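You operate a simulated robot arm through the tools that you are given. There is no shell and no other tool.

You run a simulated robot arm. Do the job below in one go: nothing can be reset, and whatever is moved stays where it is left.

## Task
Take the tag off and refill the heater until the test tap runs water.
Fine: tag on the stand's peg; jug under the tap; cold water open, tap shut. Set down upright: jug.
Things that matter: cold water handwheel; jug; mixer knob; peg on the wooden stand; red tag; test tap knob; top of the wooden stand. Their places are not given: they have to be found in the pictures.

It is judged by the outcome, as a careful person would: the job done as asked, and still so three seconds after it is handed in. It fails if anything else is knocked over, pushed out of place, dropped, spilled or broken.

## Robot
A 7-joint arm with a two-finger parallel gripper, fixed in place. Base frame: the origin is at the foot of the arm, x ahead of it, y to its left, z up. Lengths are in mm, angles in degrees, forces in N, time in s.
With the tool pointing down near the work surface it reaches from about 100 to 900 mm from the base axis. Its first joint turns from -166.0 to 166.0 degrees. Payload 1.57 kg.
Tool frame: the origin (TCP) lies between the finger pads and is the grasp point; the fingertips stand 30 mm ahead of it; z points along the fingers, y is the line along which they close. The gripper opens to 110 mm. The fingers are 24 mm wide and 12 mm thick; the gripper's body (48 by 112 mm) begins 78 mm behind the TCP.
Orientation is that of the tool frame in the base frame, as [roll, pitch, yaw] about the fixed x, y, z axes, in that order (R = Rz(yaw) Ry(pitch) Rx(roll)). With the fingers straight down and closing along the base's y, the tool's x points along the base's -x, its y along +y and its z along -z.

## Interface
- The arm moves only by the tool drive_tool. Its argument "plan" is a list of rows, each a list of 7 numbers: the shift along the tool's x, y, z in mm, then the turn, a rotation vector about the tool's x, y, z in degrees, then the opening, from 0 (shut) to 1 (fully open). In form: [[dx, dy, dz, rx, ry, rz, jaw], ...]. A call has 1 to 20 rows; each row is the pose to reach, as a shift and turn from the pose commanded when the call began, along the tool's axes at that moment. A row lasts 0.2 s, in which the tool goes at most 50 mm and 8.6 degrees; a call with a longer step from one row to the next is refused whole, and so is a gripper value outside its range. Where a pose cannot be reached the arm comes as near as it can. A force on the tool above 40 N (or 10 N above the force at the start of the call, whichever is more), or a blocked arm, ends the call early, and 0.2 s more pass. Each finger travels about 108 mm/s and halts on what it meets, pressing with about 26 N; the grip force reading is that of the motor and also rises with nothing between the fingers. The clock runs only during rows and for 0.2 s after the last one: add rows that repeat a pose to give the fingers time. The reply holds the time, the measured pose of the TCP, the force on the tool along the base axes, the opening and the grip force, in the units named above and with some noise, with the torque about the TCP (base axes, N m) and any sound that the robot's microphone picked up, and new pictures: "show" is both (left out), scene, wrist or none.
- Cameras (640 x 400 px; columns grow to the right, rows downward): "scene" is fixed at [213.8, 649.2, 1664.1]; the picture's right is [-0.52, -0.85, 0.00], its down [-0.75, 0.46, -0.48] and it looks along [0.41, -0.25, -0.88] (base axes); focal length 315 px, centre (320, 200). "wrist" rides on the gripper at [70, 16, -141] in the tool frame; the picture's right is [-0.23, 0.97, 0.00], its down [-0.85, -0.20, -0.48] and it looks along [-0.47, -0.11, 0.88] (tool axes); focal length 222 px, centre (320, 200).
- lift_body(by): slides the trunk up (or, below 0, down) by that many mm; the arm rides with it, the base frame stays. It gives what a move gives, with no picture.
- locate(camera, pixels): for up to 12 pixels [column, row] of the newest picture of that camera ("zoom" is the newest enlarged one), the place [x, y, z] in the base frame of the surface seen there, good to about 3 mm, but the place of the scene camera against the robot may be out by one fixed shift of up to 12 mm in any direction. It takes no simulated time.
- zoom(camera, box): a new picture of the part [left, top, right, bottom] of that camera's present view, enlarged. It takes no simulated time.
- job_done(): hands the job in; it is judged then, once.

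Unless the task says otherwise, let go and move clear before handing in.

The tools are called after "Call:" by a JSON object that holds its "op" and its "data". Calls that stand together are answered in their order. drive_tool: Moves the arm, as the interface text tells. Its arguments: {"type":"object","properties":{"plan":{"type":"array"},"show":{"type":"string","enum":["both","scene","wrist","none"]}},"required":["plan"]} The other tools are called the same way: lift_body (by) slides the trunk up or down; locate (camera, pixels) gives the place of the surface under pixels of a picture; zoom (camera, box) takes an enlarged picture of a part of a camera's view; job_done () hands the job in.

At the start:

```text
t: 0.0
tcp_pos: [387.8, 367.3, 1308.9]
orientation: [-179.1, -0.7, 179.5]
contact_force: [0.2, -0.3, 0.6]
torque: [-0.02, -0.02, 0.01]
opening: 109.9
finger_force: 0.1
trunk travel left (down, up): [-500.0, 110.0]
```

scene: 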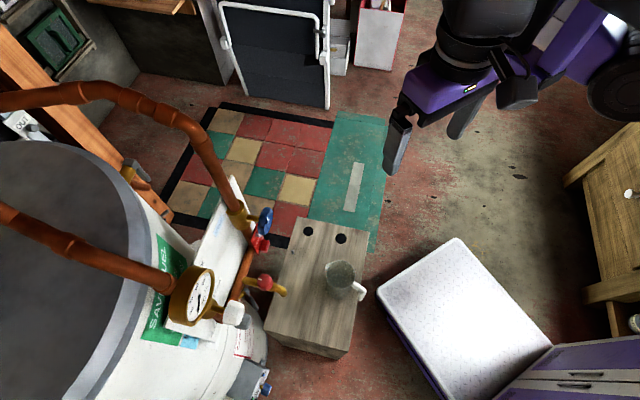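
wrist: 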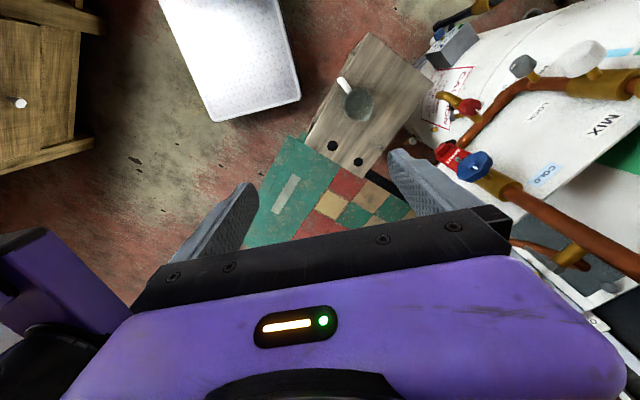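

The scene picture shows the heater at left with a blue handwheel near (265,222), a red item near (260,243), a red tap knob near (265,283), and a stand with a jug near (340,275). I'll zoom in on these before moving.

Call:
{"op": "zoom", "data": {"camera": "scene", "box": [160, 180, 380, 318]}}

Call:
{"op": "zoom", "data": {"camera": "wrist", "box": [320, 20, 640, 220]}}

```text
2.90 times, centred on (270, 249) of scene
```

zoom: 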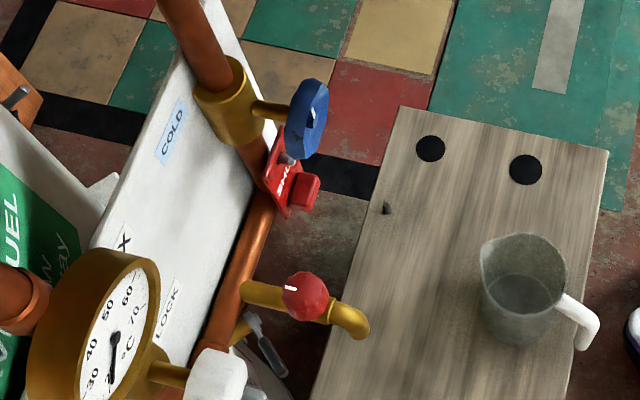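

```text
2.00 times, centred on (480, 120) of wrist
```

zoom: 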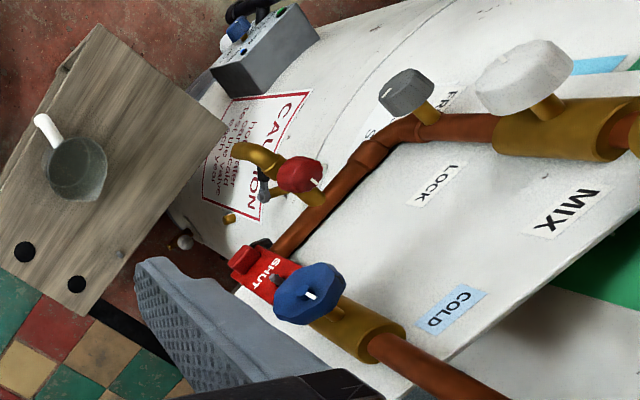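

The zooms show a blue COLD handwheel with a red "SHUT" tag hung below it, a white MIX knob, a grey knob near a "LOCK" label, and the red test tap. I'll zoom closer to read the labels and the tag's hanging.

Call:
{"op": "zoom", "data": {"camera": "wrist", "box": [430, 30, 590, 130]}}

Call:
{"op": "zoom", "data": {"camera": "wrist", "box": [420, 80, 540, 220]}}

Call:
{"op": "zoom", "data": {"camera": "scene", "box": [220, 190, 300, 240]}}

Call:
{"op": "zoom", "data": {"camera": "scene", "box": [160, 260, 300, 400]}}

Call:
{"op": "zoom", "data": {"camera": "scene", "box": [0, 0, 180, 200]}}

```text
4.00 times, centred on (510, 80) of wrist
```

zoom: 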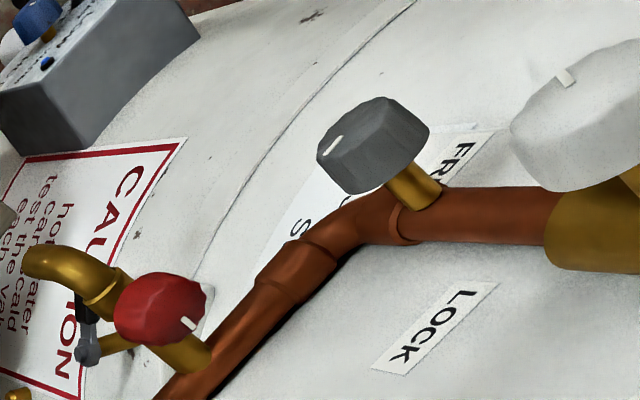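

```text
2.86 times, centred on (480, 150) of wrist
```

zoom: 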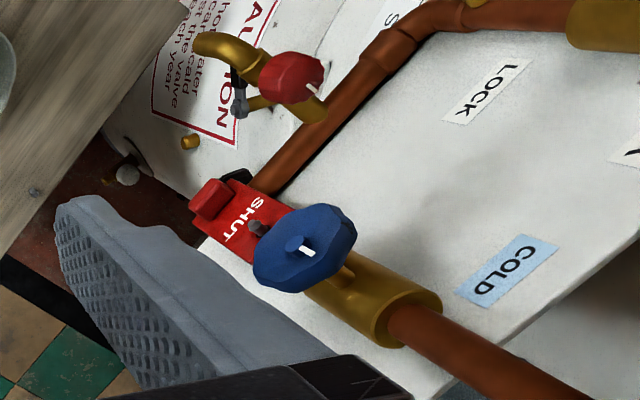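

```text
8.00 times, centred on (260, 215) of scene
```

zoom: 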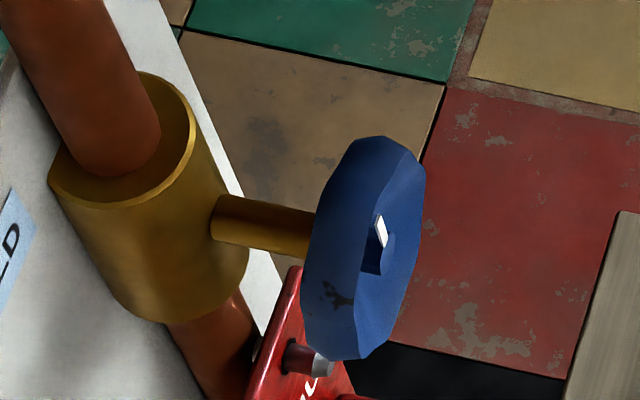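

```text
2.86 times, centred on (230, 330) of scene
```

zoom: 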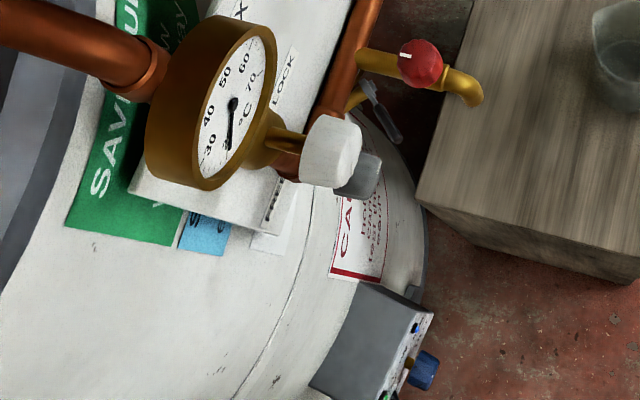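

```text
2.00 times, centred on (90, 100) of scene
```

zoom: 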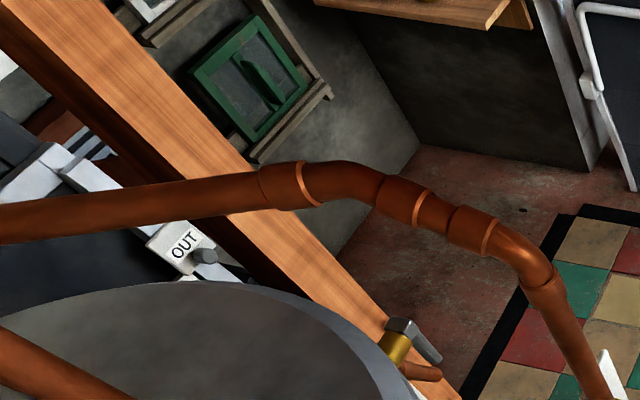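

The labels near the grey knob are partly hidden. I'll locate the key points from both cameras to get the geometry.

Call:
{"op": "locate", "data": {"camera": "wrist", "pixels": [[474, 167], [450, 155], [470, 107], [440, 98], [522, 66], [582, 58], [358, 104], [343, 84], [332, 146], [358, 161], [380, 147], [447, 181]]}}

Call:
{"op": "locate", "data": {"camera": "scene", "pixels": [[267, 222], [263, 245], [265, 283], [282, 291], [308, 231], [341, 238], [292, 251], [340, 275], [361, 293], [234, 312], [250, 318], [194, 296]]}}

```text
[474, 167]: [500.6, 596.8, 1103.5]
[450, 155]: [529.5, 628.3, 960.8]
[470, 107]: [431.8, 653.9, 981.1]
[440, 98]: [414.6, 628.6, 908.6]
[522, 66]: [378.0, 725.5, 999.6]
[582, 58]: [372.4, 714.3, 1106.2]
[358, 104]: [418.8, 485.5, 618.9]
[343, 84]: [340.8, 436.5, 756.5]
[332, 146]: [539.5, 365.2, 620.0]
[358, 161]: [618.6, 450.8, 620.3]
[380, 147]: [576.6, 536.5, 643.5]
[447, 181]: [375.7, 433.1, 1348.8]
```

```text
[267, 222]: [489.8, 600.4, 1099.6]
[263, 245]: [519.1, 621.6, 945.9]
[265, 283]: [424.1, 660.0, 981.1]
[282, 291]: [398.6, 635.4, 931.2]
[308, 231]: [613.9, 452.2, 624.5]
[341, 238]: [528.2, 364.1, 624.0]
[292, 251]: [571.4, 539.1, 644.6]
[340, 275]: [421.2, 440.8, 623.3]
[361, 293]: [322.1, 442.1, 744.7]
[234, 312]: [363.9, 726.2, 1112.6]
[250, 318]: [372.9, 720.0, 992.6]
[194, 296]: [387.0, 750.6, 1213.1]
```

Stand top is about z=620, the peg about (575,538,644), and the handwheel about (498,598,1102). I'll locate the stand corners and the stems of the wheel, tap and knobs to get axis directions.

Call:
{"op": "locate", "data": {"camera": "scene", "pixels": [[302, 219], [367, 250], [350, 350], [268, 326], [253, 216], [275, 216], [240, 222], [250, 281], [327, 268], [353, 265], [345, 293], [240, 390]]}}

Call:
{"op": "locate", "data": {"camera": "wrist", "pixels": [[490, 182], [500, 186], [462, 160], [485, 160], [543, 79], [560, 70], [530, 76], [478, 116], [448, 102], [370, 34], [308, 131], [388, 175]]}}

```text
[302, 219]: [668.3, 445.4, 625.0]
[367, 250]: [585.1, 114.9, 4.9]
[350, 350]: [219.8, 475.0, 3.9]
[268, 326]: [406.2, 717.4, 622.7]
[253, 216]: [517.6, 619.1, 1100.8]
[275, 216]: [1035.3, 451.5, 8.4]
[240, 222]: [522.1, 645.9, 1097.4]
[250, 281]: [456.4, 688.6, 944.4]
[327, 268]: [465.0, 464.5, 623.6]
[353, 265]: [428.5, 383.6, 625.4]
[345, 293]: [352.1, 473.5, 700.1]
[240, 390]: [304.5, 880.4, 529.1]
```

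```text
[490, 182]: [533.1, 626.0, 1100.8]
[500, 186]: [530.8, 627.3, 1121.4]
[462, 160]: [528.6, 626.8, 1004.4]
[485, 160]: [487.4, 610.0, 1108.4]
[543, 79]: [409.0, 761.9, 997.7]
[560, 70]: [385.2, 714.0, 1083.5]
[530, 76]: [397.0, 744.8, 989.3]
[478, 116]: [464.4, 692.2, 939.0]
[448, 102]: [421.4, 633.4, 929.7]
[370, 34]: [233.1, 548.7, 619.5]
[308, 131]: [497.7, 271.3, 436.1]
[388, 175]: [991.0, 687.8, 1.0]
```

Tap, wheel and stems line up along a front normal of about (-0.6,-0.8), so the heater faces the robot base. I'll yaw the tool toward it (shift back a little) so the wrist camera can look at the front panel.

Call:
{"op": "drive_tool", "data": {"plan": [[8, 5, 8, 0, 0, -7.5, 1], [16, 10, 16, 0, 0, -15, 1], [24, 15, 24, 0, 0, -22.5, 1], [32, 20, 32, 0, 0, -30, 1], [40, 25, 40, 0, 0, -37.5, 1], [48, 30, 50, 0, 0, -45, 1], [58, 33, 59, 0, 0, -53, 1]], "show": "both"}}

```text
t: 1.6
tcp_pos: [330.3, 400.6, 1253.3]
orientation: [-180.0, -0.8, -127.2]
contact_force: [0.2, 0.6, 0.2]
torque: [0.0, 0.01, -0.02]
opening: 110.0
finger_force: 0.0
trunk travel left (down, up): [-500.0, 110.0]
```

scene: 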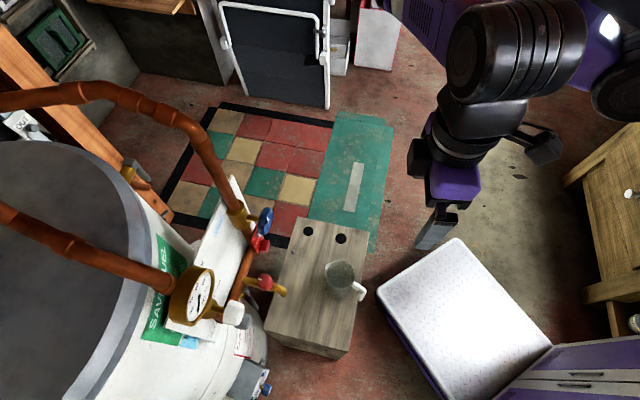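
wrist: 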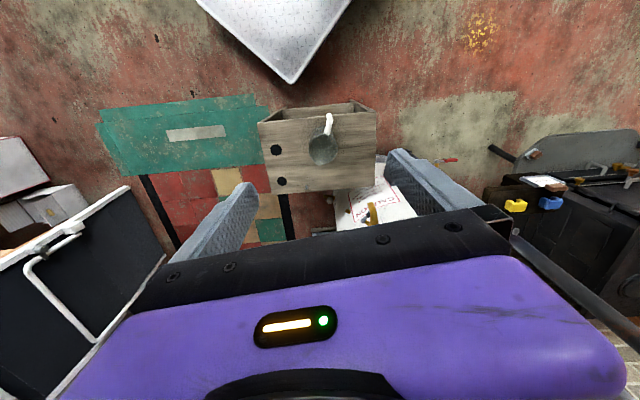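

The wrist view is upside down relative to the heater, with the gripper covering it (bottom half). I'll pitch the tool 45° toward the heater and raise it a bit to view the front panel.

Call:
{"op": "drive_tool", "data": {"plan": [[0, 0, -8, 0, -7.5, 0, 1], [0, 0, -16, 0, -15, 0, 1], [0, 0, -24, 0, -22.5, 0, 1], [0, 0, -32, 0, -30, 0, 1], [0, 0, -40, 0, -37.5, 0, 1], [0, 0, -47, 0, -45, 0, 1]], "show": "both"}}

```text
t: 2.6
tcp_pos: [383.8, 435.6, 1242.4]
orientation: [-175.7, 20.8, -139.6]
contact_force: [-0.2, 0.2, 0.7]
torque: [0.0, -0.01, 0.0]
opening: 110.0
finger_force: 0.0
trunk travel left (down, up): [-500.0, 110.0]
stopped in row 4: the arm was blocked; the commanded pose is now the measured one
```

scene: 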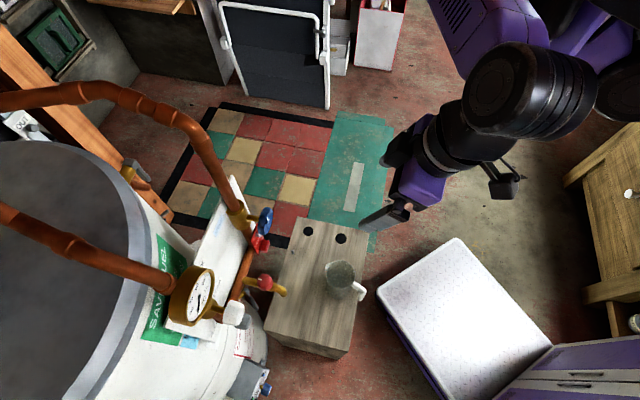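
wrist: 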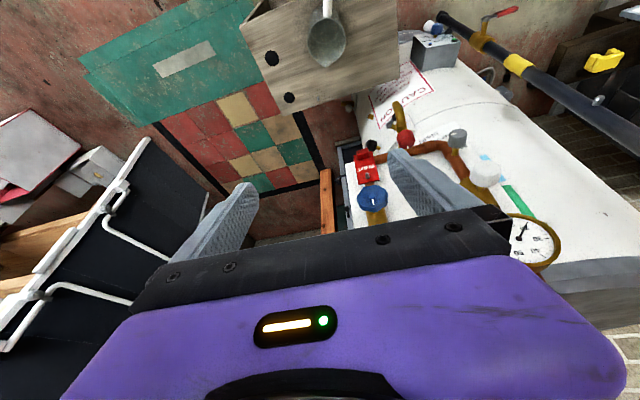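

The arm stopped at what seems a joint limit after about 20° of pitch, but the wrist view now shows the controls around (360–480,130–220). I'll zoom in on them.

Call:
{"op": "zoom", "data": {"camera": "wrist", "box": [340, 80, 520, 220]}}

Call:
{"op": "zoom", "data": {"camera": "wrist", "box": [350, 130, 420, 215]}}

Call:
{"op": "zoom", "data": {"camera": "wrist", "box": [230, 0, 400, 120]}}

Call:
{"op": "zoom", "data": {"camera": "scene", "box": [360, 0, 640, 240]}}

```text
2.86 times, centred on (430, 150) of wrist
```

zoom: 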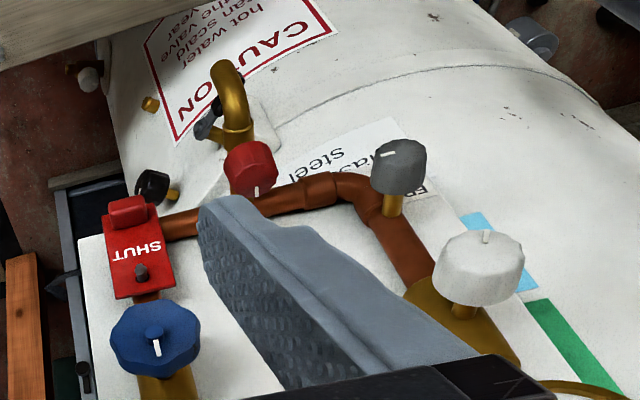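

```text
4.71 times, centred on (385, 172) of wrist
```

zoom: 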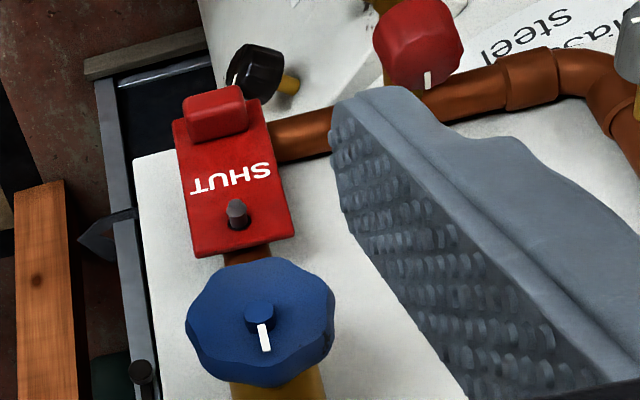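

```text
3.33 times, centred on (315, 60) of wrist
```

zoom: 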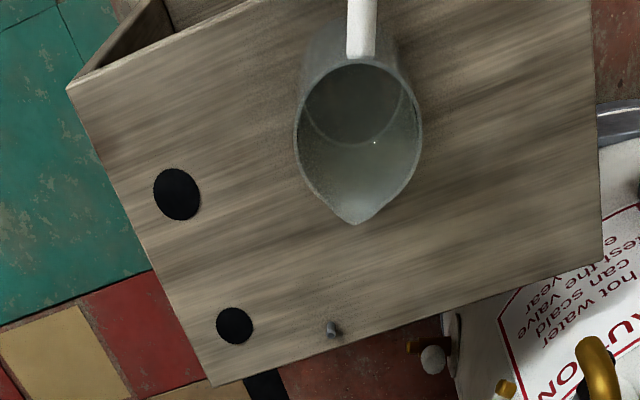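

```text
1.67 times, centred on (500, 120) of scene
```

zoom: 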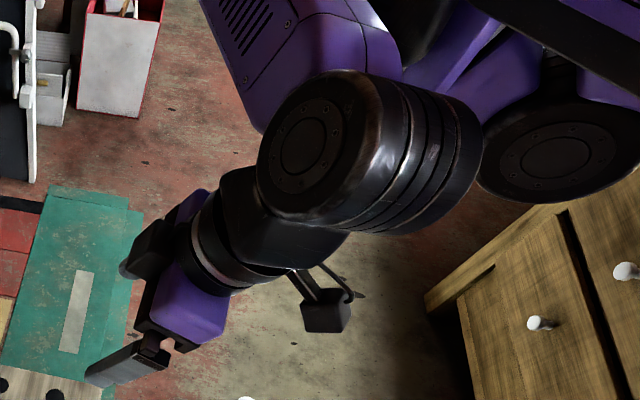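

The zoom shows the tag ("SHUT") hanging on a grey pin below the blue wheel, with a red grip block at its bottom, plus a black knob behind it. I'll move the tool farther out to unfold the arm and fix the yaw, then pitch again for a better look.

Call:
{"op": "drive_tool", "data": {"plan": [[-23, 12, -13, -3, 0, -4, 1], [-47, 24, -25, -6, 0, -8, 1], [-71, 36, -38, -8.8, 0.35, -12, 1]], "show": "none"}}

```text
t: 3.4
tcp_pos: [399.8, 500.9, 1301.1]
orientation: [179.9, 20.2, -126.2]
contact_force: [-0.8, -0.2, -0.6]
torque: [0.0, -0.02, 0.02]
opening: 110.0
finger_force: 0.0
trunk travel left (down, up): [-500.0, 110.0]
```

The pose is now aligned (yaw -126°, pitch 20°). I'll pitch further toward horizontal in place.

Call:
{"op": "drive_tool", "data": {"plan": [[0, 0, 0, 0, -8, 0, 1], [0, 0, 0, 0, -16, 0, 1], [0, 0, 0, 0, -24, 0, 1], [0, 0, 0, 0, -30, 0, 1]], "show": "wrist"}}

```text
t: 4.3
tcp_pos: [434.3, 540.7, 1330.3]
orientation: [169.6, 45.7, -143.0]
contact_force: [0.2, 0.1, 0.1]
torque: [0.03, 0.03, -0.03]
opening: 110.1
finger_force: 0.0
trunk travel left (down, up): [-500.0, 110.0]
stopped in row 4: the arm was blocked; the commanded pose is now the measured one
```

wrist: 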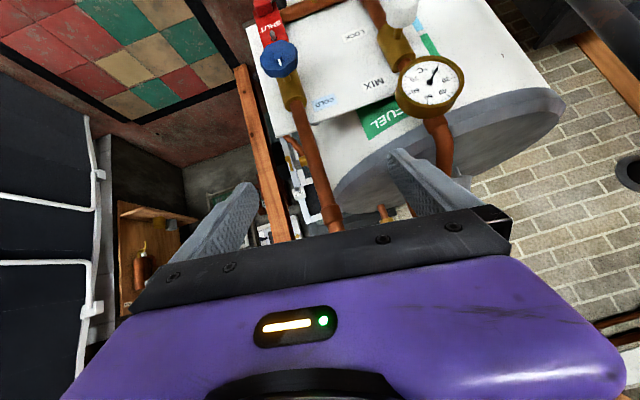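

Blocked again, though further out it reached about 45° pitch, so it looks like the forearm is too steep for the height. I'll back off and then lower the trunk so the shoulder is lower relative to the controls.

Call:
{"op": "drive_tool", "data": {"plan": [[24, -2, -15, 0.3, 6.6, -2.8, 1], [48, -5, -30, 0.6, 13.3, -5.6, 1], [72, -7, -45, 1, 20, -8.5, 1], [97, -10, -59, 1.3, 26.6, -11.3, 1]], "show": "none"}}

Call:
{"op": "locate", "data": {"camera": "scene", "pixels": [[460, 300], [460, 242], [550, 345], [380, 290], [600, 200], [570, 180], [635, 290], [520, 375]]}}

```text
t: 5.3
tcp_pos: [352.8, 454.3, 1294.8]
orientation: [-179.8, 19.4, -125.8]
contact_force: [-0.1, 0.0, 0.0]
torque: [-0.03, 0.02, -0.01]
opening: 110.2
finger_force: 0.1
trunk travel left (down, up): [-500.0, 110.0]
```

```text
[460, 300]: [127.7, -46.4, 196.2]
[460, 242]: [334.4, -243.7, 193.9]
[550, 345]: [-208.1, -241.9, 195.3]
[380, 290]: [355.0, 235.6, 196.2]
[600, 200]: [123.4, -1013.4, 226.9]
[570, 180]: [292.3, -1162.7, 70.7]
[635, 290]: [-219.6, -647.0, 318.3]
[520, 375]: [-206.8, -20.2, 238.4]
```

The white box is the robot's own base. I'll lower the trunk by 200 mm, which keeps the fingers (z≈1065) clear of the jug top (z≈770) and the controls.

Call:
{"op": "lift_body", "data": {"by": -200}}

```text
t: 7.5
tcp_pos: [357.7, 457.0, 1095.7]
orientation: [179.9, 19.6, -126.3]
contact_force: [-0.7, -1.1, 0.1]
torque: [0.0, 0.01, 0.01]
opening: 110.1
finger_force: 0.1
trunk travel left (down, up): [-300.0, 310.0]
```

Trunk is down 200 mm. I'll raise the tool by 120 mm relative to the shoulder and pitch toward horizontal again.

Call:
{"op": "drive_tool", "data": {"plan": [[-14, 0, -38, 0, 0, 0, 1], [-28, 0, -75, 0, 0, 0, 1], [-41, 0, -113, 0, -8, 0, 1], [-41, 0, -113, 0, -16, 0, 1], [-41, 0, -113, 0, -24, 0, 1], [-41, 0, -113, 0, -32, 0, 1]], "show": "wrist"}}

```text
t: 9.1
tcp_pos: [382.2, 477.5, 1226.1]
orientation: [172.8, 47.2, -137.9]
contact_force: [-1.0, -0.2, 0.0]
torque: [-0.01, 0.0, -0.04]
opening: 110.3
finger_force: 0.2
trunk travel left (down, up): [-300.0, 310.0]
stopped in row 6: the arm was blocked; the commanded pose is now the measured one
```

wrist: 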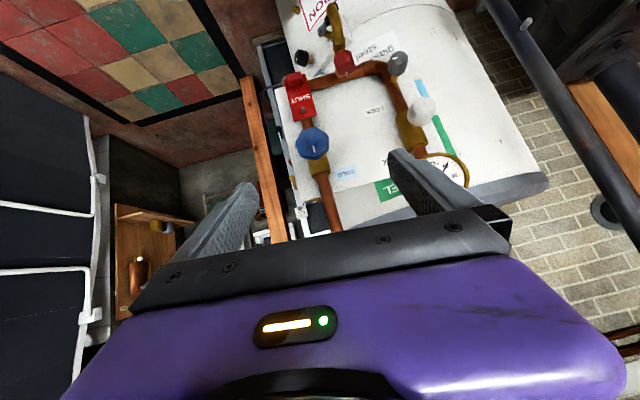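

Lowering helped (47° pitch at a closer radius) and the whole panel is visible. I'll zoom in on the control labels.

Call:
{"op": "zoom", "data": {"camera": "wrist", "box": [270, 20, 480, 220]}}

Call:
{"op": "zoom", "data": {"camera": "wrist", "box": [340, 30, 480, 160]}}

Call:
{"op": "zoom", "data": {"camera": "wrist", "box": [270, 50, 350, 170]}}

```text
2.00 times, centred on (375, 120) of wrist
```

zoom: 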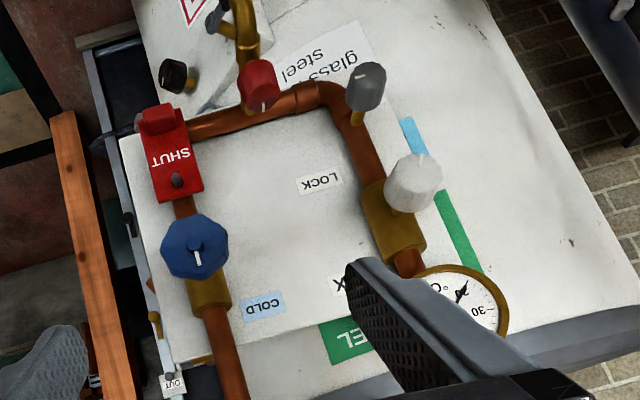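

```text
3.08 times, centred on (410, 95) of wrist
```

zoom: 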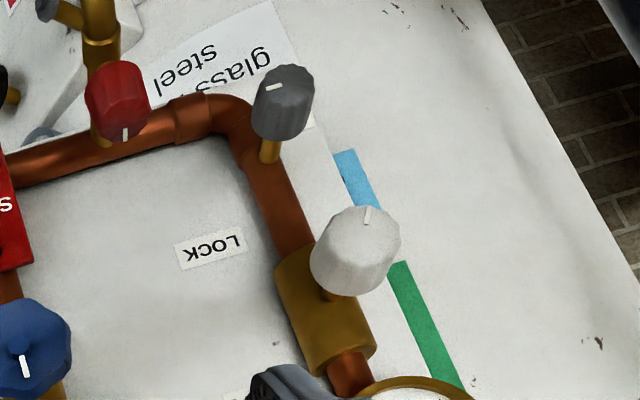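

```text
3.33 times, centred on (310, 110) of wrist
```

zoom: 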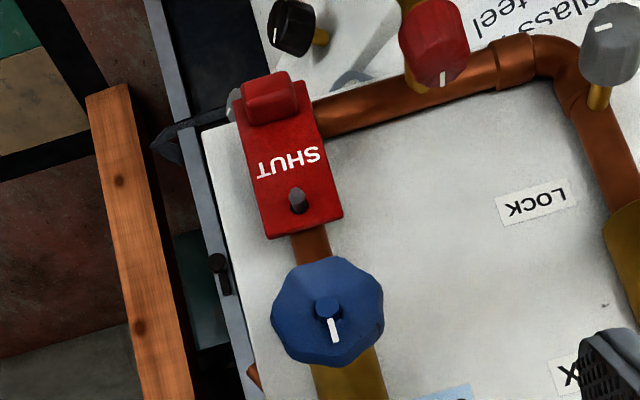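

The labels show grey knob at "LOCK", white "MIX" pointing down, blue COLD wheel tick up, red tap tick up; only tag, jug, cold wheel and tap need handling. I'll lower the trunk another 200 mm so the tool can reach horizontal at control height.

Call:
{"op": "lift_body", "data": {"by": -200}}

```text
t: 11.3
tcp_pos: [382.7, 478.2, 1027.2]
orientation: [172.9, 47.3, -137.9]
contact_force: [0.0, -0.3, 0.2]
torque: [0.0, -0.01, 0.01]
opening: 110.0
finger_force: 0.0
trunk travel left (down, up): [-100.0, 510.0]
```

Trunk is at -400. I'll rotate to a fully horizontal tool (z toward the heater, camera below) at about (370,490,1130).

Call:
{"op": "drive_tool", "data": {"plan": [[-12, 4, -11, -0.6, -7.0, -1.1, 1], [-25, 9, -23, -1.25, -14.1, -2.2, 1], [-37, 13, -34, -1.9, -21.1, -3.4, 1], [-50, 17, -45, -2.5, -28.1, -4.5, 1], [-62, 22, -57, -3.1, -35.2, -5.6, 1], [-74.5, 26, -68, -3.75, -42.2, -6.7, 1]], "show": "both"}}

```text
t: 12.5
tcp_pos: [415.7, 507.8, 1116.0]
orientation: [152.1, 75.8, -162.2]
contact_force: [-0.4, -0.1, -0.2]
torque: [0.01, 0.01, 0.0]
opening: 110.1
finger_force: 0.0
trunk travel left (down, up): [-100.0, 510.0]
stopped in row 6: the arm was blocked; the commanded pose is now the measured one
```

scene: 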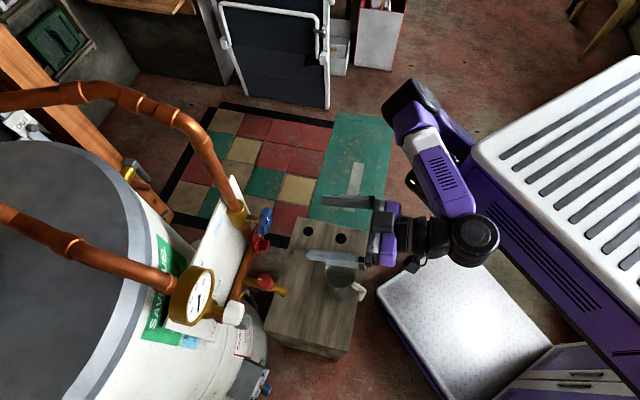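
wrist: 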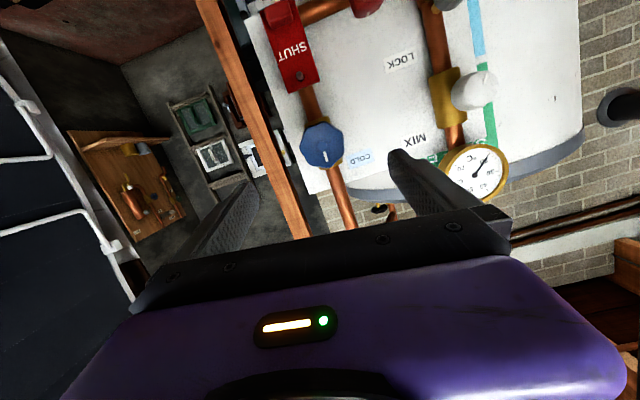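

The tool is nearly horizontal now and the panel is well seen. I'll zoom in on the tag and wheel and locate precise points.

Call:
{"op": "zoom", "data": {"camera": "wrist", "box": [240, 0, 400, 180]}}

Call:
{"op": "locate", "data": {"camera": "wrist", "pixels": [[278, 10], [300, 75], [288, 85], [316, 78], [272, 40], [300, 20], [322, 144], [310, 130], [337, 158], [340, 180], [350, 110], [390, 165]]}}

```text
2.22 times, centred on (320, 90) of wrist
```

zoom: 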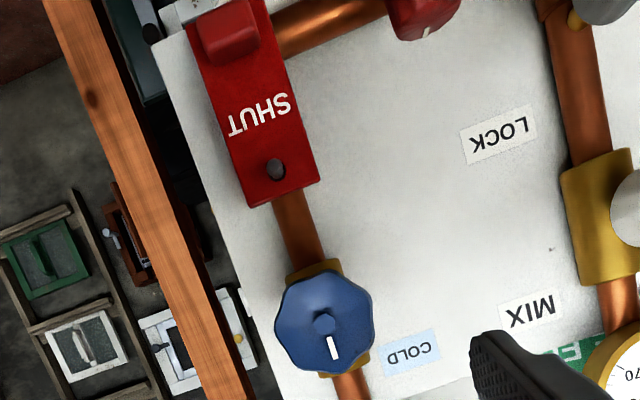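

```text
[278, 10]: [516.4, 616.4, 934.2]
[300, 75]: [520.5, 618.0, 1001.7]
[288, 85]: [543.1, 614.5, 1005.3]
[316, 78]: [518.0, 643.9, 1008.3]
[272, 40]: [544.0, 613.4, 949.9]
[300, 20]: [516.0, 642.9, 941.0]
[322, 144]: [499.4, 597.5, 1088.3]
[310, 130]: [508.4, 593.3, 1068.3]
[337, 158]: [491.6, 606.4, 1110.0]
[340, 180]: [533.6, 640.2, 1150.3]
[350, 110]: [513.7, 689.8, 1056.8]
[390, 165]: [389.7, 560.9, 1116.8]
```

Tag plate points give a face normal closer to (-0.74,-0.67). I'll locate more points in the zoom to fix the panel normal, tag edges, pin and grip block.

Call:
{"op": "locate", "data": {"camera": "zoom", "pixels": [[206, 25], [250, 15], [209, 60], [256, 48], [230, 35], [250, 205], [316, 182], [275, 170], [500, 135], [410, 350], [530, 310], [210, 130]]}}

Call:
{"op": "locate", "data": {"camera": "zoom", "pixels": [[325, 325], [280, 330], [370, 320], [315, 372], [320, 282], [332, 348], [260, 165], [290, 165], [275, 155], [275, 185], [300, 240], [422, 25]]}}

```text
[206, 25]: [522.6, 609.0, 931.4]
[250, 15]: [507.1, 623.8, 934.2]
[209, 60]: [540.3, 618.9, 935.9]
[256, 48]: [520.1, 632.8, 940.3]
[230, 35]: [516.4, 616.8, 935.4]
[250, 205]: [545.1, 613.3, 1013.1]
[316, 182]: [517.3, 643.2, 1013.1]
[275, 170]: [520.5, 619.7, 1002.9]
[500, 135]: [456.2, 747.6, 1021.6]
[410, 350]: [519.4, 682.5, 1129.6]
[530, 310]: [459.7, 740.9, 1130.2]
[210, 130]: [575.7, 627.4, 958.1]
```

```text
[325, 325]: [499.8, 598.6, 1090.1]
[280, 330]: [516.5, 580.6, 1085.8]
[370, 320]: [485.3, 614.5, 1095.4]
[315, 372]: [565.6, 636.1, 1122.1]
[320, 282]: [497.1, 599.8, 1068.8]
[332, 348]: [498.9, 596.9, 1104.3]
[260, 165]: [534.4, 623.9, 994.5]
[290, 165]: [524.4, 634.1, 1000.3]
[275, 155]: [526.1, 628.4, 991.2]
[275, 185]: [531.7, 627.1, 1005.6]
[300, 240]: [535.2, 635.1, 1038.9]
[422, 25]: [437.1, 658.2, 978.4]
```

Panel normal is about (-0.719,-0.695); tag plate front is at depth 818 mm along that axis, grip block centre about t=-85, z≈932, pin at z≈1000. I'll lower the trunk a bit more so the horizontal grip at z≈932 is comfortably reachable.

Call:
{"op": "lift_body", "data": {"by": -90}}

```text
t: 13.8
tcp_pos: [417.1, 507.2, 1027.1]
orientation: [151.9, 75.8, -162.6]
contact_force: [0.6, 0.4, 0.3]
torque: [-0.01, 0.01, 0.02]
opening: 110.1
finger_force: 0.1
trunk travel left (down, up): [-10.0, 600.0]
```

At (417,507,1027) now. I'll move to a pre-grasp about 100 mm in front of the tag's grip block, squared to the panel, with the jaws at ~60 mm.

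Call:
{"op": "drive_tool", "data": {"plan": [[19, 0.6, 17, 0.5, -4.2, -2.2, 0.9], [38, 1.2, 34, 1.1, -8.4, -4.3, 0.75], [57.8, 1.8, 51.5, 1.67, -12.65, -6.5, 0.6], [57.8, 1.8, 51.5, 1.67, -12.65, -6.5, 0.55]], "show": "both"}}

```text
t: 14.6
tcp_pos: [420.3, 528.7, 1033.8]
orientation: [92.1, 76.9, 139.5]
contact_force: [-0.7, 0.5, -0.4]
torque: [0.02, -0.02, 0.04]
opening: 60.8
finger_force: 0.1
trunk travel left (down, up): [-10.0, 600.0]
stopped in row 4: the arm was blocked; the commanded pose is now the measured one
```

scene: 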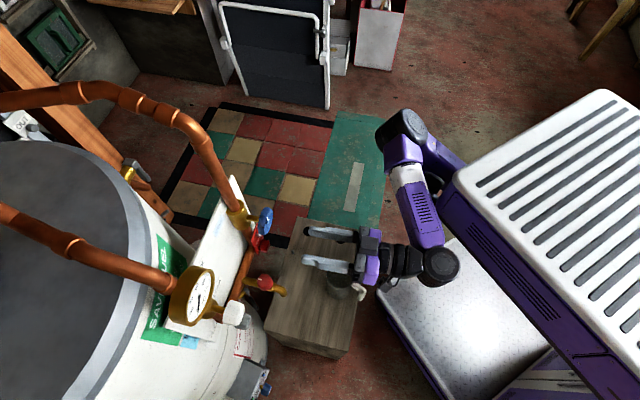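
wrist: 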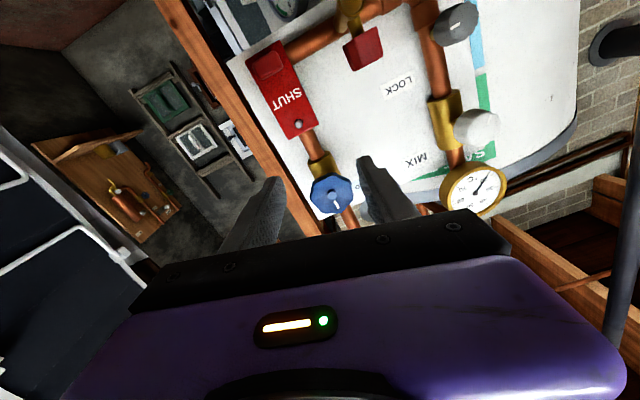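

The arm got blocked by what looks like the wrist-roll limit (it drifted +13° about the tool axis). The opposite roll direction should be free, so I'll roll +77° about the tool axis to make the jaws close vertically.

Call:
{"op": "drive_tool", "data": {"plan": [[0, 0, 0, 0, 0, 8, 0.55], [0, 0, 0, 0, 0, 16, 0.55], [0, 0, 0, 0, 0, 24, 0.55], [0, 0, 0, 0, 0, 32, 0.55], [0, 0, 0, 0, 0, 40, 0.55], [0, 0, 0, 0, 0, 48, 0.55], [0, 0, 0, 0, 0, 56, 0.55], [0, 0, 0, 0, 0, 64, 0.55], [0, 0, 0, 0, 0, 71, 0.55], [0, 0, 0, 0, 0, 77, 0.55]], "show": "both"}}

```text
t: 16.8
tcp_pos: [423.6, 531.7, 1025.4]
orientation: [91.6, -1.0, 137.6]
contact_force: [0.7, 0.4, 1.0]
torque: [0.0, -0.02, 0.04]
opening: 60.7
finger_force: 0.0
trunk travel left (down, up): [-10.0, 600.0]
```

scene: 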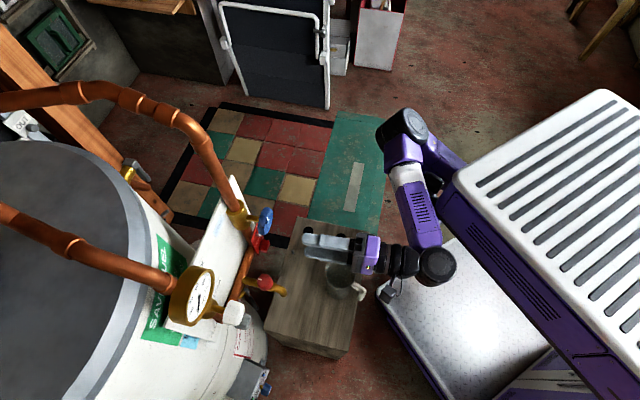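
wrist: 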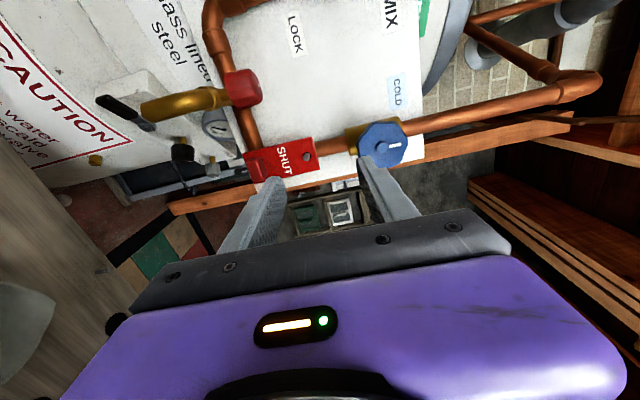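

Jaws now close vertically and the tag is clearly visible at (280,160). I'll zoom in on the tag and tap to measure the grip block edges.

Call:
{"op": "zoom", "data": {"camera": "wrist", "box": [220, 110, 420, 210]}}

Call:
{"op": "zoom", "data": {"camera": "wrist", "box": [80, 30, 300, 210]}}

```text
3.20 times, centred on (320, 160) of wrist
```

zoom: 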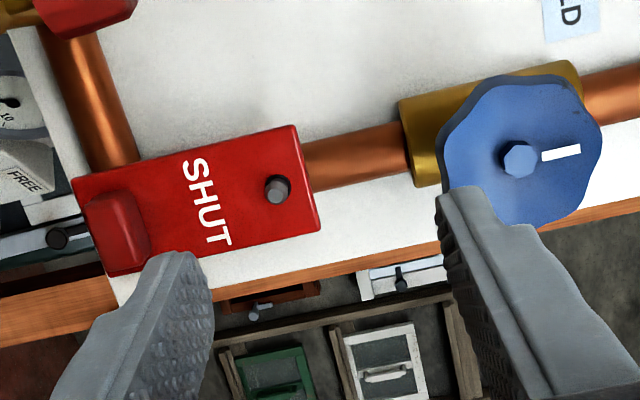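

```text
2.22 times, centred on (190, 120) of wrist
```

zoom: 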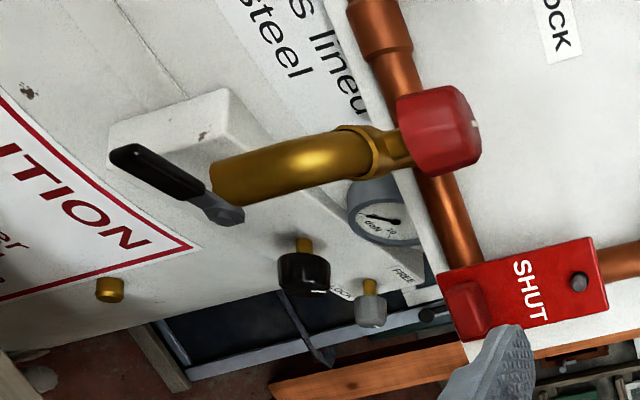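

The tag's grip block and the pin through its hole are clear in the zoom. I'll locate their edges.

Call:
{"op": "locate", "data": {"camera": "zoom", "pixels": [[460, 295], [470, 325], [448, 290], [480, 300], [578, 280], [590, 245], [606, 305], [440, 278], [455, 330], [560, 282], [435, 120], [415, 150]]}}

Call:
{"op": "zoom", "data": {"camera": "wrist", "box": [230, 130, 340, 200]}}

```text
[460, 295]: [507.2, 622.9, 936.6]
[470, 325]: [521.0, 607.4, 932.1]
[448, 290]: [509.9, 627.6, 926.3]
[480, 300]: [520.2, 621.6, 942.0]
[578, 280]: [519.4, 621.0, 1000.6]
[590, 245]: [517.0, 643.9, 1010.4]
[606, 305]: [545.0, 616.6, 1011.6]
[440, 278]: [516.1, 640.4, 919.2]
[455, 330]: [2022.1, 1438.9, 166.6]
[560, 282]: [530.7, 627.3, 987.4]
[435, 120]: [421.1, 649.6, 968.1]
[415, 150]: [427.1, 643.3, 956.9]
```

```text
5.71 times, centred on (285, 165) of wrist
```

zoom: 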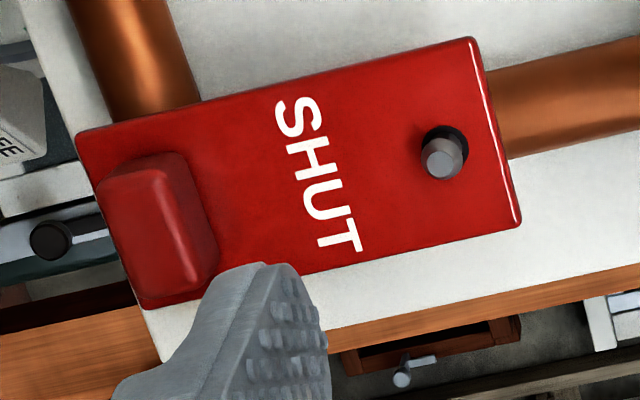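

I'll take a finer set of points on the grip block from this larger zoom.

Call:
{"op": "locate", "data": {"camera": "zoom", "pixels": [[112, 190], [165, 175], [130, 230], [150, 285], [190, 270], [180, 200], [215, 250], [85, 140], [440, 150], [455, 165], [448, 185], [462, 135]]}}

```text
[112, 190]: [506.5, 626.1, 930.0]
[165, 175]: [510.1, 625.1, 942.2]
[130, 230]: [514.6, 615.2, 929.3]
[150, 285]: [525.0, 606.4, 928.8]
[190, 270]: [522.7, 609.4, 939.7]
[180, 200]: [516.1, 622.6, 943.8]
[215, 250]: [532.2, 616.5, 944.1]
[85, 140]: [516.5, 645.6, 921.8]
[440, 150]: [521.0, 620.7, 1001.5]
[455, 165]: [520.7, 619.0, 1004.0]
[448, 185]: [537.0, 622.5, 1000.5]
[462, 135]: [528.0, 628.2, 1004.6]
```

Grip block is about 29 mm wide, z≈925–943, centre t≈-84.5. Before approaching I'll check where the black knob, lever and spout behind/below sit so the lower finger stays clear.

Call:
{"op": "locate", "data": {"camera": "wrist", "pixels": [[216, 152], [248, 170], [125, 107], [150, 112], [178, 118], [190, 95], [243, 88], [258, 85], [230, 75], [247, 100], [235, 112], [215, 95]]}}

```text
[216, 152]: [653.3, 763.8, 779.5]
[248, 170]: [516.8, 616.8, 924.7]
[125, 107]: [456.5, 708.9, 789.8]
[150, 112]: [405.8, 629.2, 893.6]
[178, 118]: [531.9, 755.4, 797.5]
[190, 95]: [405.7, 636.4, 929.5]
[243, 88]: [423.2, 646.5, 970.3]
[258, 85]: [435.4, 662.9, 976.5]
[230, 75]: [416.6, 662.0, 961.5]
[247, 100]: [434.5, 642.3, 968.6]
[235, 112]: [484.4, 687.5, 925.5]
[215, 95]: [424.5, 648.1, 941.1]
```

Nothing is near the approach path (the black knob and lever are well behind). I'll square up and move to about 45 mm short of the grip position.

Call:
{"op": "drive_tool", "data": {"plan": [[-2, -30, 15, -0.5, -1.2, -0.3, 0.5], [-5, -60, 35, -1.1, -2.4, -0.6, 0.5], [-9, -89.4, 55, -1.6, -3.6, -0.95, 0.5], [-9, -89.4, 68, -1.6, -3.6, -0.95, 0.5]], "show": "both"}}

```text
t: 17.4
tcp_pos: [417.8, 538.6, 1043.2]
orientation: [87.9, -10.1, 140.1]
contact_force: [-0.3, -0.2, -0.3]
torque: [0.0, -0.01, 0.01]
opening: 54.8
finger_force: 0.0
trunk travel left (down, up): [-10.0, 600.0]
stopped in row 3: the arm was blocked; the commanded pose is now the measured one
```

scene: 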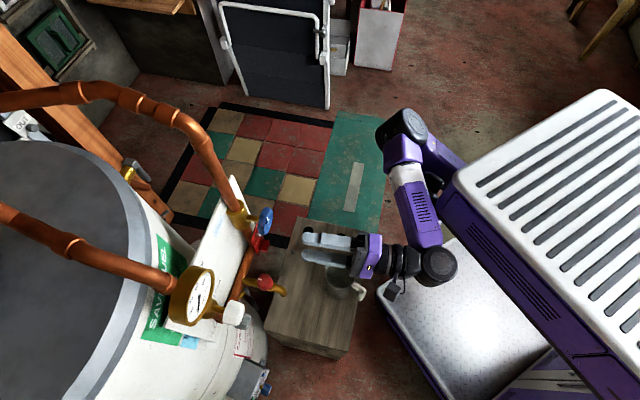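
wrist: 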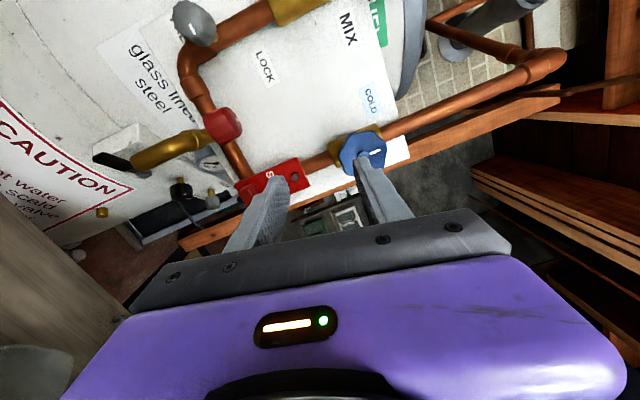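

The tool rose instead of descending, so an arm joint is at its limit for downward motion. I'll locate the arm's own links in the scene picture to understand its configuration.

Call:
{"op": "locate", "data": {"camera": "scene", "pixels": [[402, 126], [385, 135], [403, 148], [408, 175], [422, 210], [438, 265], [400, 260], [370, 255], [440, 160], [460, 175], [480, 210], [540, 160]]}}

Call:
{"op": "zoom", "data": {"camera": "scene", "box": [340, 90, 560, 310]}}

```text
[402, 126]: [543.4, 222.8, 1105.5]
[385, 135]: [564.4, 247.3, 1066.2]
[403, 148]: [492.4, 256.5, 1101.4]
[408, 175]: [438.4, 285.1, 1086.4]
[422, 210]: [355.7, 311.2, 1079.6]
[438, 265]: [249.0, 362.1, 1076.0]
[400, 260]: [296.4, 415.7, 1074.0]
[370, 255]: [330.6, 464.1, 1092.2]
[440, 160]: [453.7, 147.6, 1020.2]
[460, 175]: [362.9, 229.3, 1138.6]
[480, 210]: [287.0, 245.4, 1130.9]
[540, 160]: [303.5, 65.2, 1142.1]
```

```text
1.82 times, centred on (450, 200) of scene
```

zoom: 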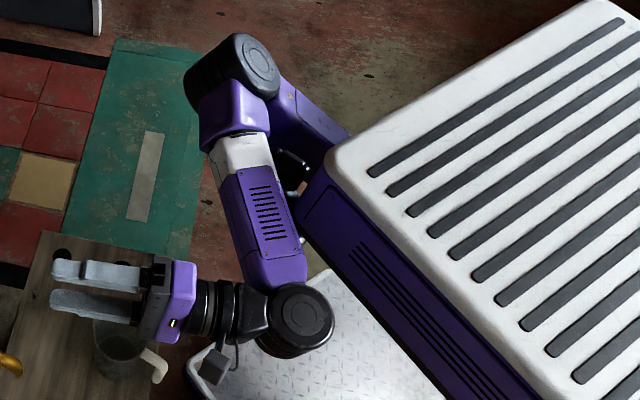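

The links show the elbow is folded to its limit (forearm back-folded, wrist about 440 mm from the base axis), so close-in poses are what's blocked. Moving outward first should free it; I'll go forward along the normal while starting to descend and squaring up.

Call:
{"op": "drive_tool", "data": {"plan": [[-5, -3, 20, 0.3, -1.2, -2, 0.45], [-12, -10, 40, 0.8, -3, -5, 0.45], [-20, -20, 57.5, 1.2, -4.5, -8, 0.45], [-24, -31.5, 57.5, 1.55, -5.9, -10.2, 0.45]], "show": "wrist"}}

```text
t: 18.4
tcp_pos: [479.4, 571.7, 996.3]
orientation: [91.5, -0.1, 133.6]
contact_force: [0.3, 0.0, -0.9]
torque: [0.01, -0.02, -0.01]
opening: 49.4
finger_force: 0.1
trunk travel left (down, up): [-10.0, 600.0]
```

wrist: 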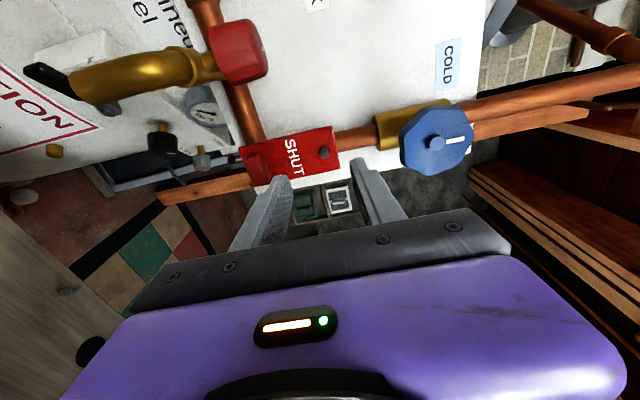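

That worked: now at (479,572,996) and square. I'll descend to the grip block height z≈934 and look again before the final approach.

Call:
{"op": "drive_tool", "data": {"plan": [[3, -31, 1, -0.8, 0, 0, 0.45], [6.6, -62.3, 1.5, -1.5, 0, 0, 0.45], [6.6, -62.3, 1.5, -1.5, 0, 0, 0.45]], "show": "wrist"}}

```text
t: 19.2
tcp_pos: [471.5, 577.0, 947.4]
orientation: [87.7, 0.9, 133.2]
contact_force: [-0.2, 0.6, -0.2]
torque: [0.0, -0.02, 0.01]
opening: 49.6
finger_force: 0.0
trunk travel left (down, up): [-10.0, 600.0]
```

wrist: 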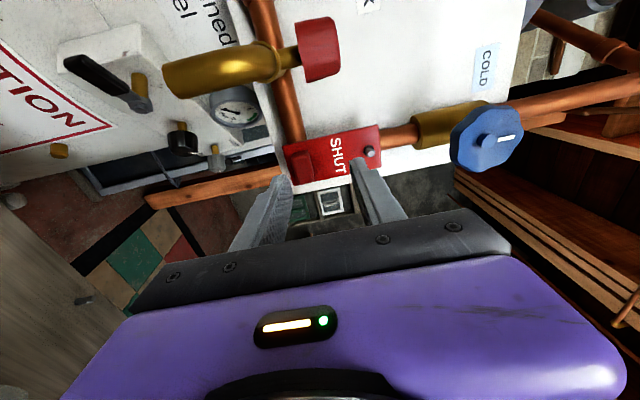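

The block is centred between the fingers' line but the tool is still 13 mm high. I'll correct height and pitch while advancing to 26 mm short of the grip depth.

Call:
{"op": "drive_tool", "data": {"plan": [[-1, -8, 8, 1.2, 0, 0.4, 0.45], [-2.2, -14.2, 19.5, 2.3, 0, 0.9, 0.45], [-2.2, -14.2, 19.5, 2.3, 0, 0.9, 0.45], [-2.2, -14.2, 19.5, 2.3, 0, 0.9, 0.45]], "show": "wrist"}}

```text
t: 20.2
tcp_pos: [483.8, 589.9, 932.2]
orientation: [90.4, 0.0, 133.9]
contact_force: [-0.1, -0.2, -0.1]
torque: [0.01, 0.01, 0.0]
opening: 49.6
finger_force: 0.0
trunk travel left (down, up): [-10.0, 600.0]
```

wrist: 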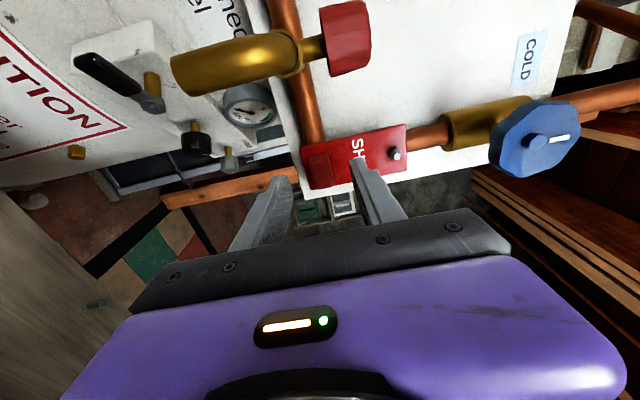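

Pose is (484,590,932), square to the panel. I'll zoom and locate the block relative to the fingers before moving in.

Call:
{"op": "zoom", "data": {"camera": "wrist", "box": [220, 100, 440, 240]}}

Call:
{"op": "locate", "data": {"camera": "wrist", "pixels": [[312, 160], [322, 158], [318, 180], [328, 178], [315, 170], [397, 153], [335, 170], [304, 150], [330, 140], [375, 165], [280, 185], [320, 148]]}}

```text
2.86 times, centred on (330, 170) of wrist
```

zoom: 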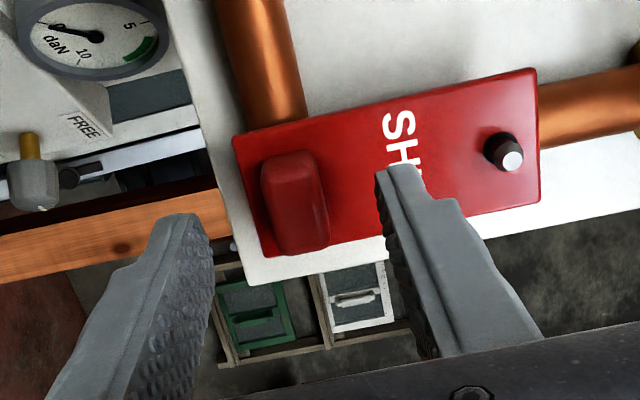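

```text
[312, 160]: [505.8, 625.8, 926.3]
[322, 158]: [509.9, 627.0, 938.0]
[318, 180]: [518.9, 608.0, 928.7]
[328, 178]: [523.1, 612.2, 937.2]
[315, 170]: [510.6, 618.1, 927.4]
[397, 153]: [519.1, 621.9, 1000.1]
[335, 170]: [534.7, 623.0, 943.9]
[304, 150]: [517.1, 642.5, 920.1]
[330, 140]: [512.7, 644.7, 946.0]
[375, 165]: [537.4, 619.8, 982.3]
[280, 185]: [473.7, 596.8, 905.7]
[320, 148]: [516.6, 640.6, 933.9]
```

The block (z≈926–941, t≈-85) lies between the fingers. I'll advance 28 mm so the fingertips stop just short of the plate, then close.

Call:
{"op": "drive_tool", "data": {"plan": [[-1.5, 0.5, 10, 0, 0, 0, 0.45], [-3, 1, 20, 0, 0, 0, 0.45], [-3, 1, 27.5, 0, 0, 0, 0.45], [-3, 1, 27.5, 0, 0, 0, 0.45]], "show": "wrist"}}

```text
t: 21.2
tcp_pos: [506.3, 606.0, 931.4]
orientation: [90.3, 0.1, 133.8]
contact_force: [-0.7, -0.1, 0.1]
torque: [0.02, -0.02, 0.03]
opening: 49.6
finger_force: 0.0
trunk travel left (down, up): [-10.0, 600.0]
```

wrist: 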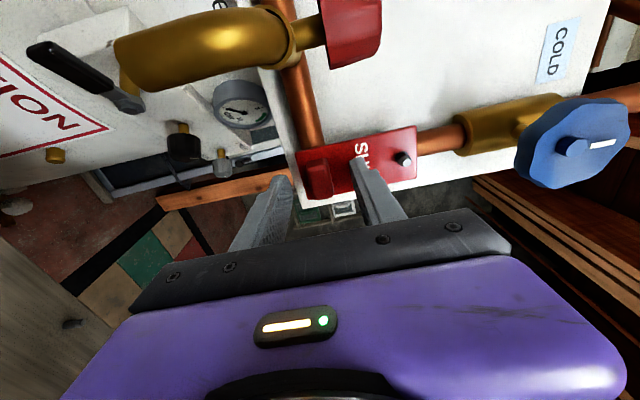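

Depth is right (TCP depth ≈785, no contact). I'll close the jaws on the grip block.

Call:
{"op": "drive_tool", "data": {"plan": [[0, 0, 0, 0, 0, 0, 0.3], [0, 0, 0, 0, 0, 0, 0.1], [0, 0, 0, 0, 0, 0, 0], [0, 0, 0, 0, 0, 0, 0]], "show": "wrist"}}

Call:
{"op": "zoom", "data": {"camera": "wrist", "box": [220, 100, 440, 240]}}

```text
t: 22.2
tcp_pos: [504.5, 605.5, 933.1]
orientation: [90.3, 0.1, 133.8]
contact_force: [1.2, -0.3, 1.8]
torque: [0.11, 0.0, -0.04]
opening: 16.8
finger_force: 26.2
trunk travel left (down, up): [-10.0, 600.0]
```

wrist: 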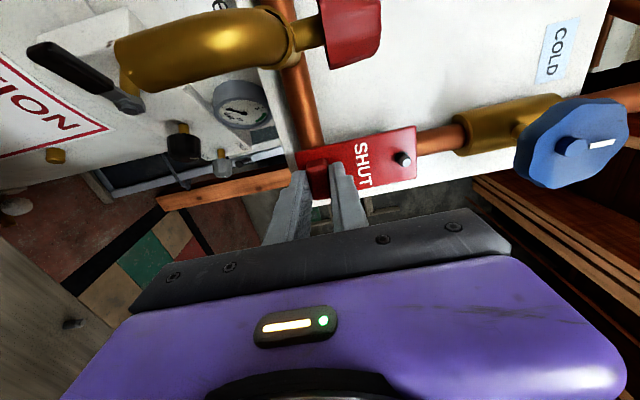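

```text
2.86 times, centred on (330, 170) of wrist
```

zoom: 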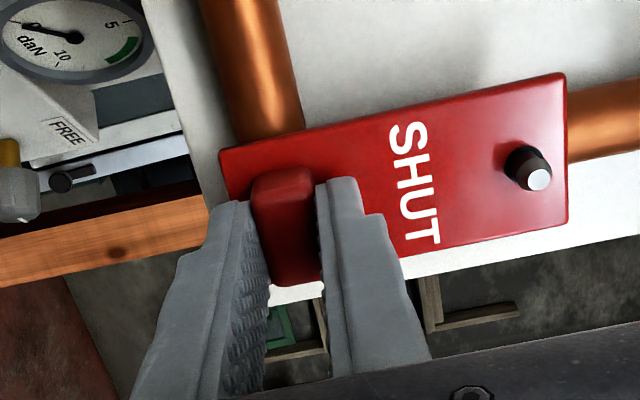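

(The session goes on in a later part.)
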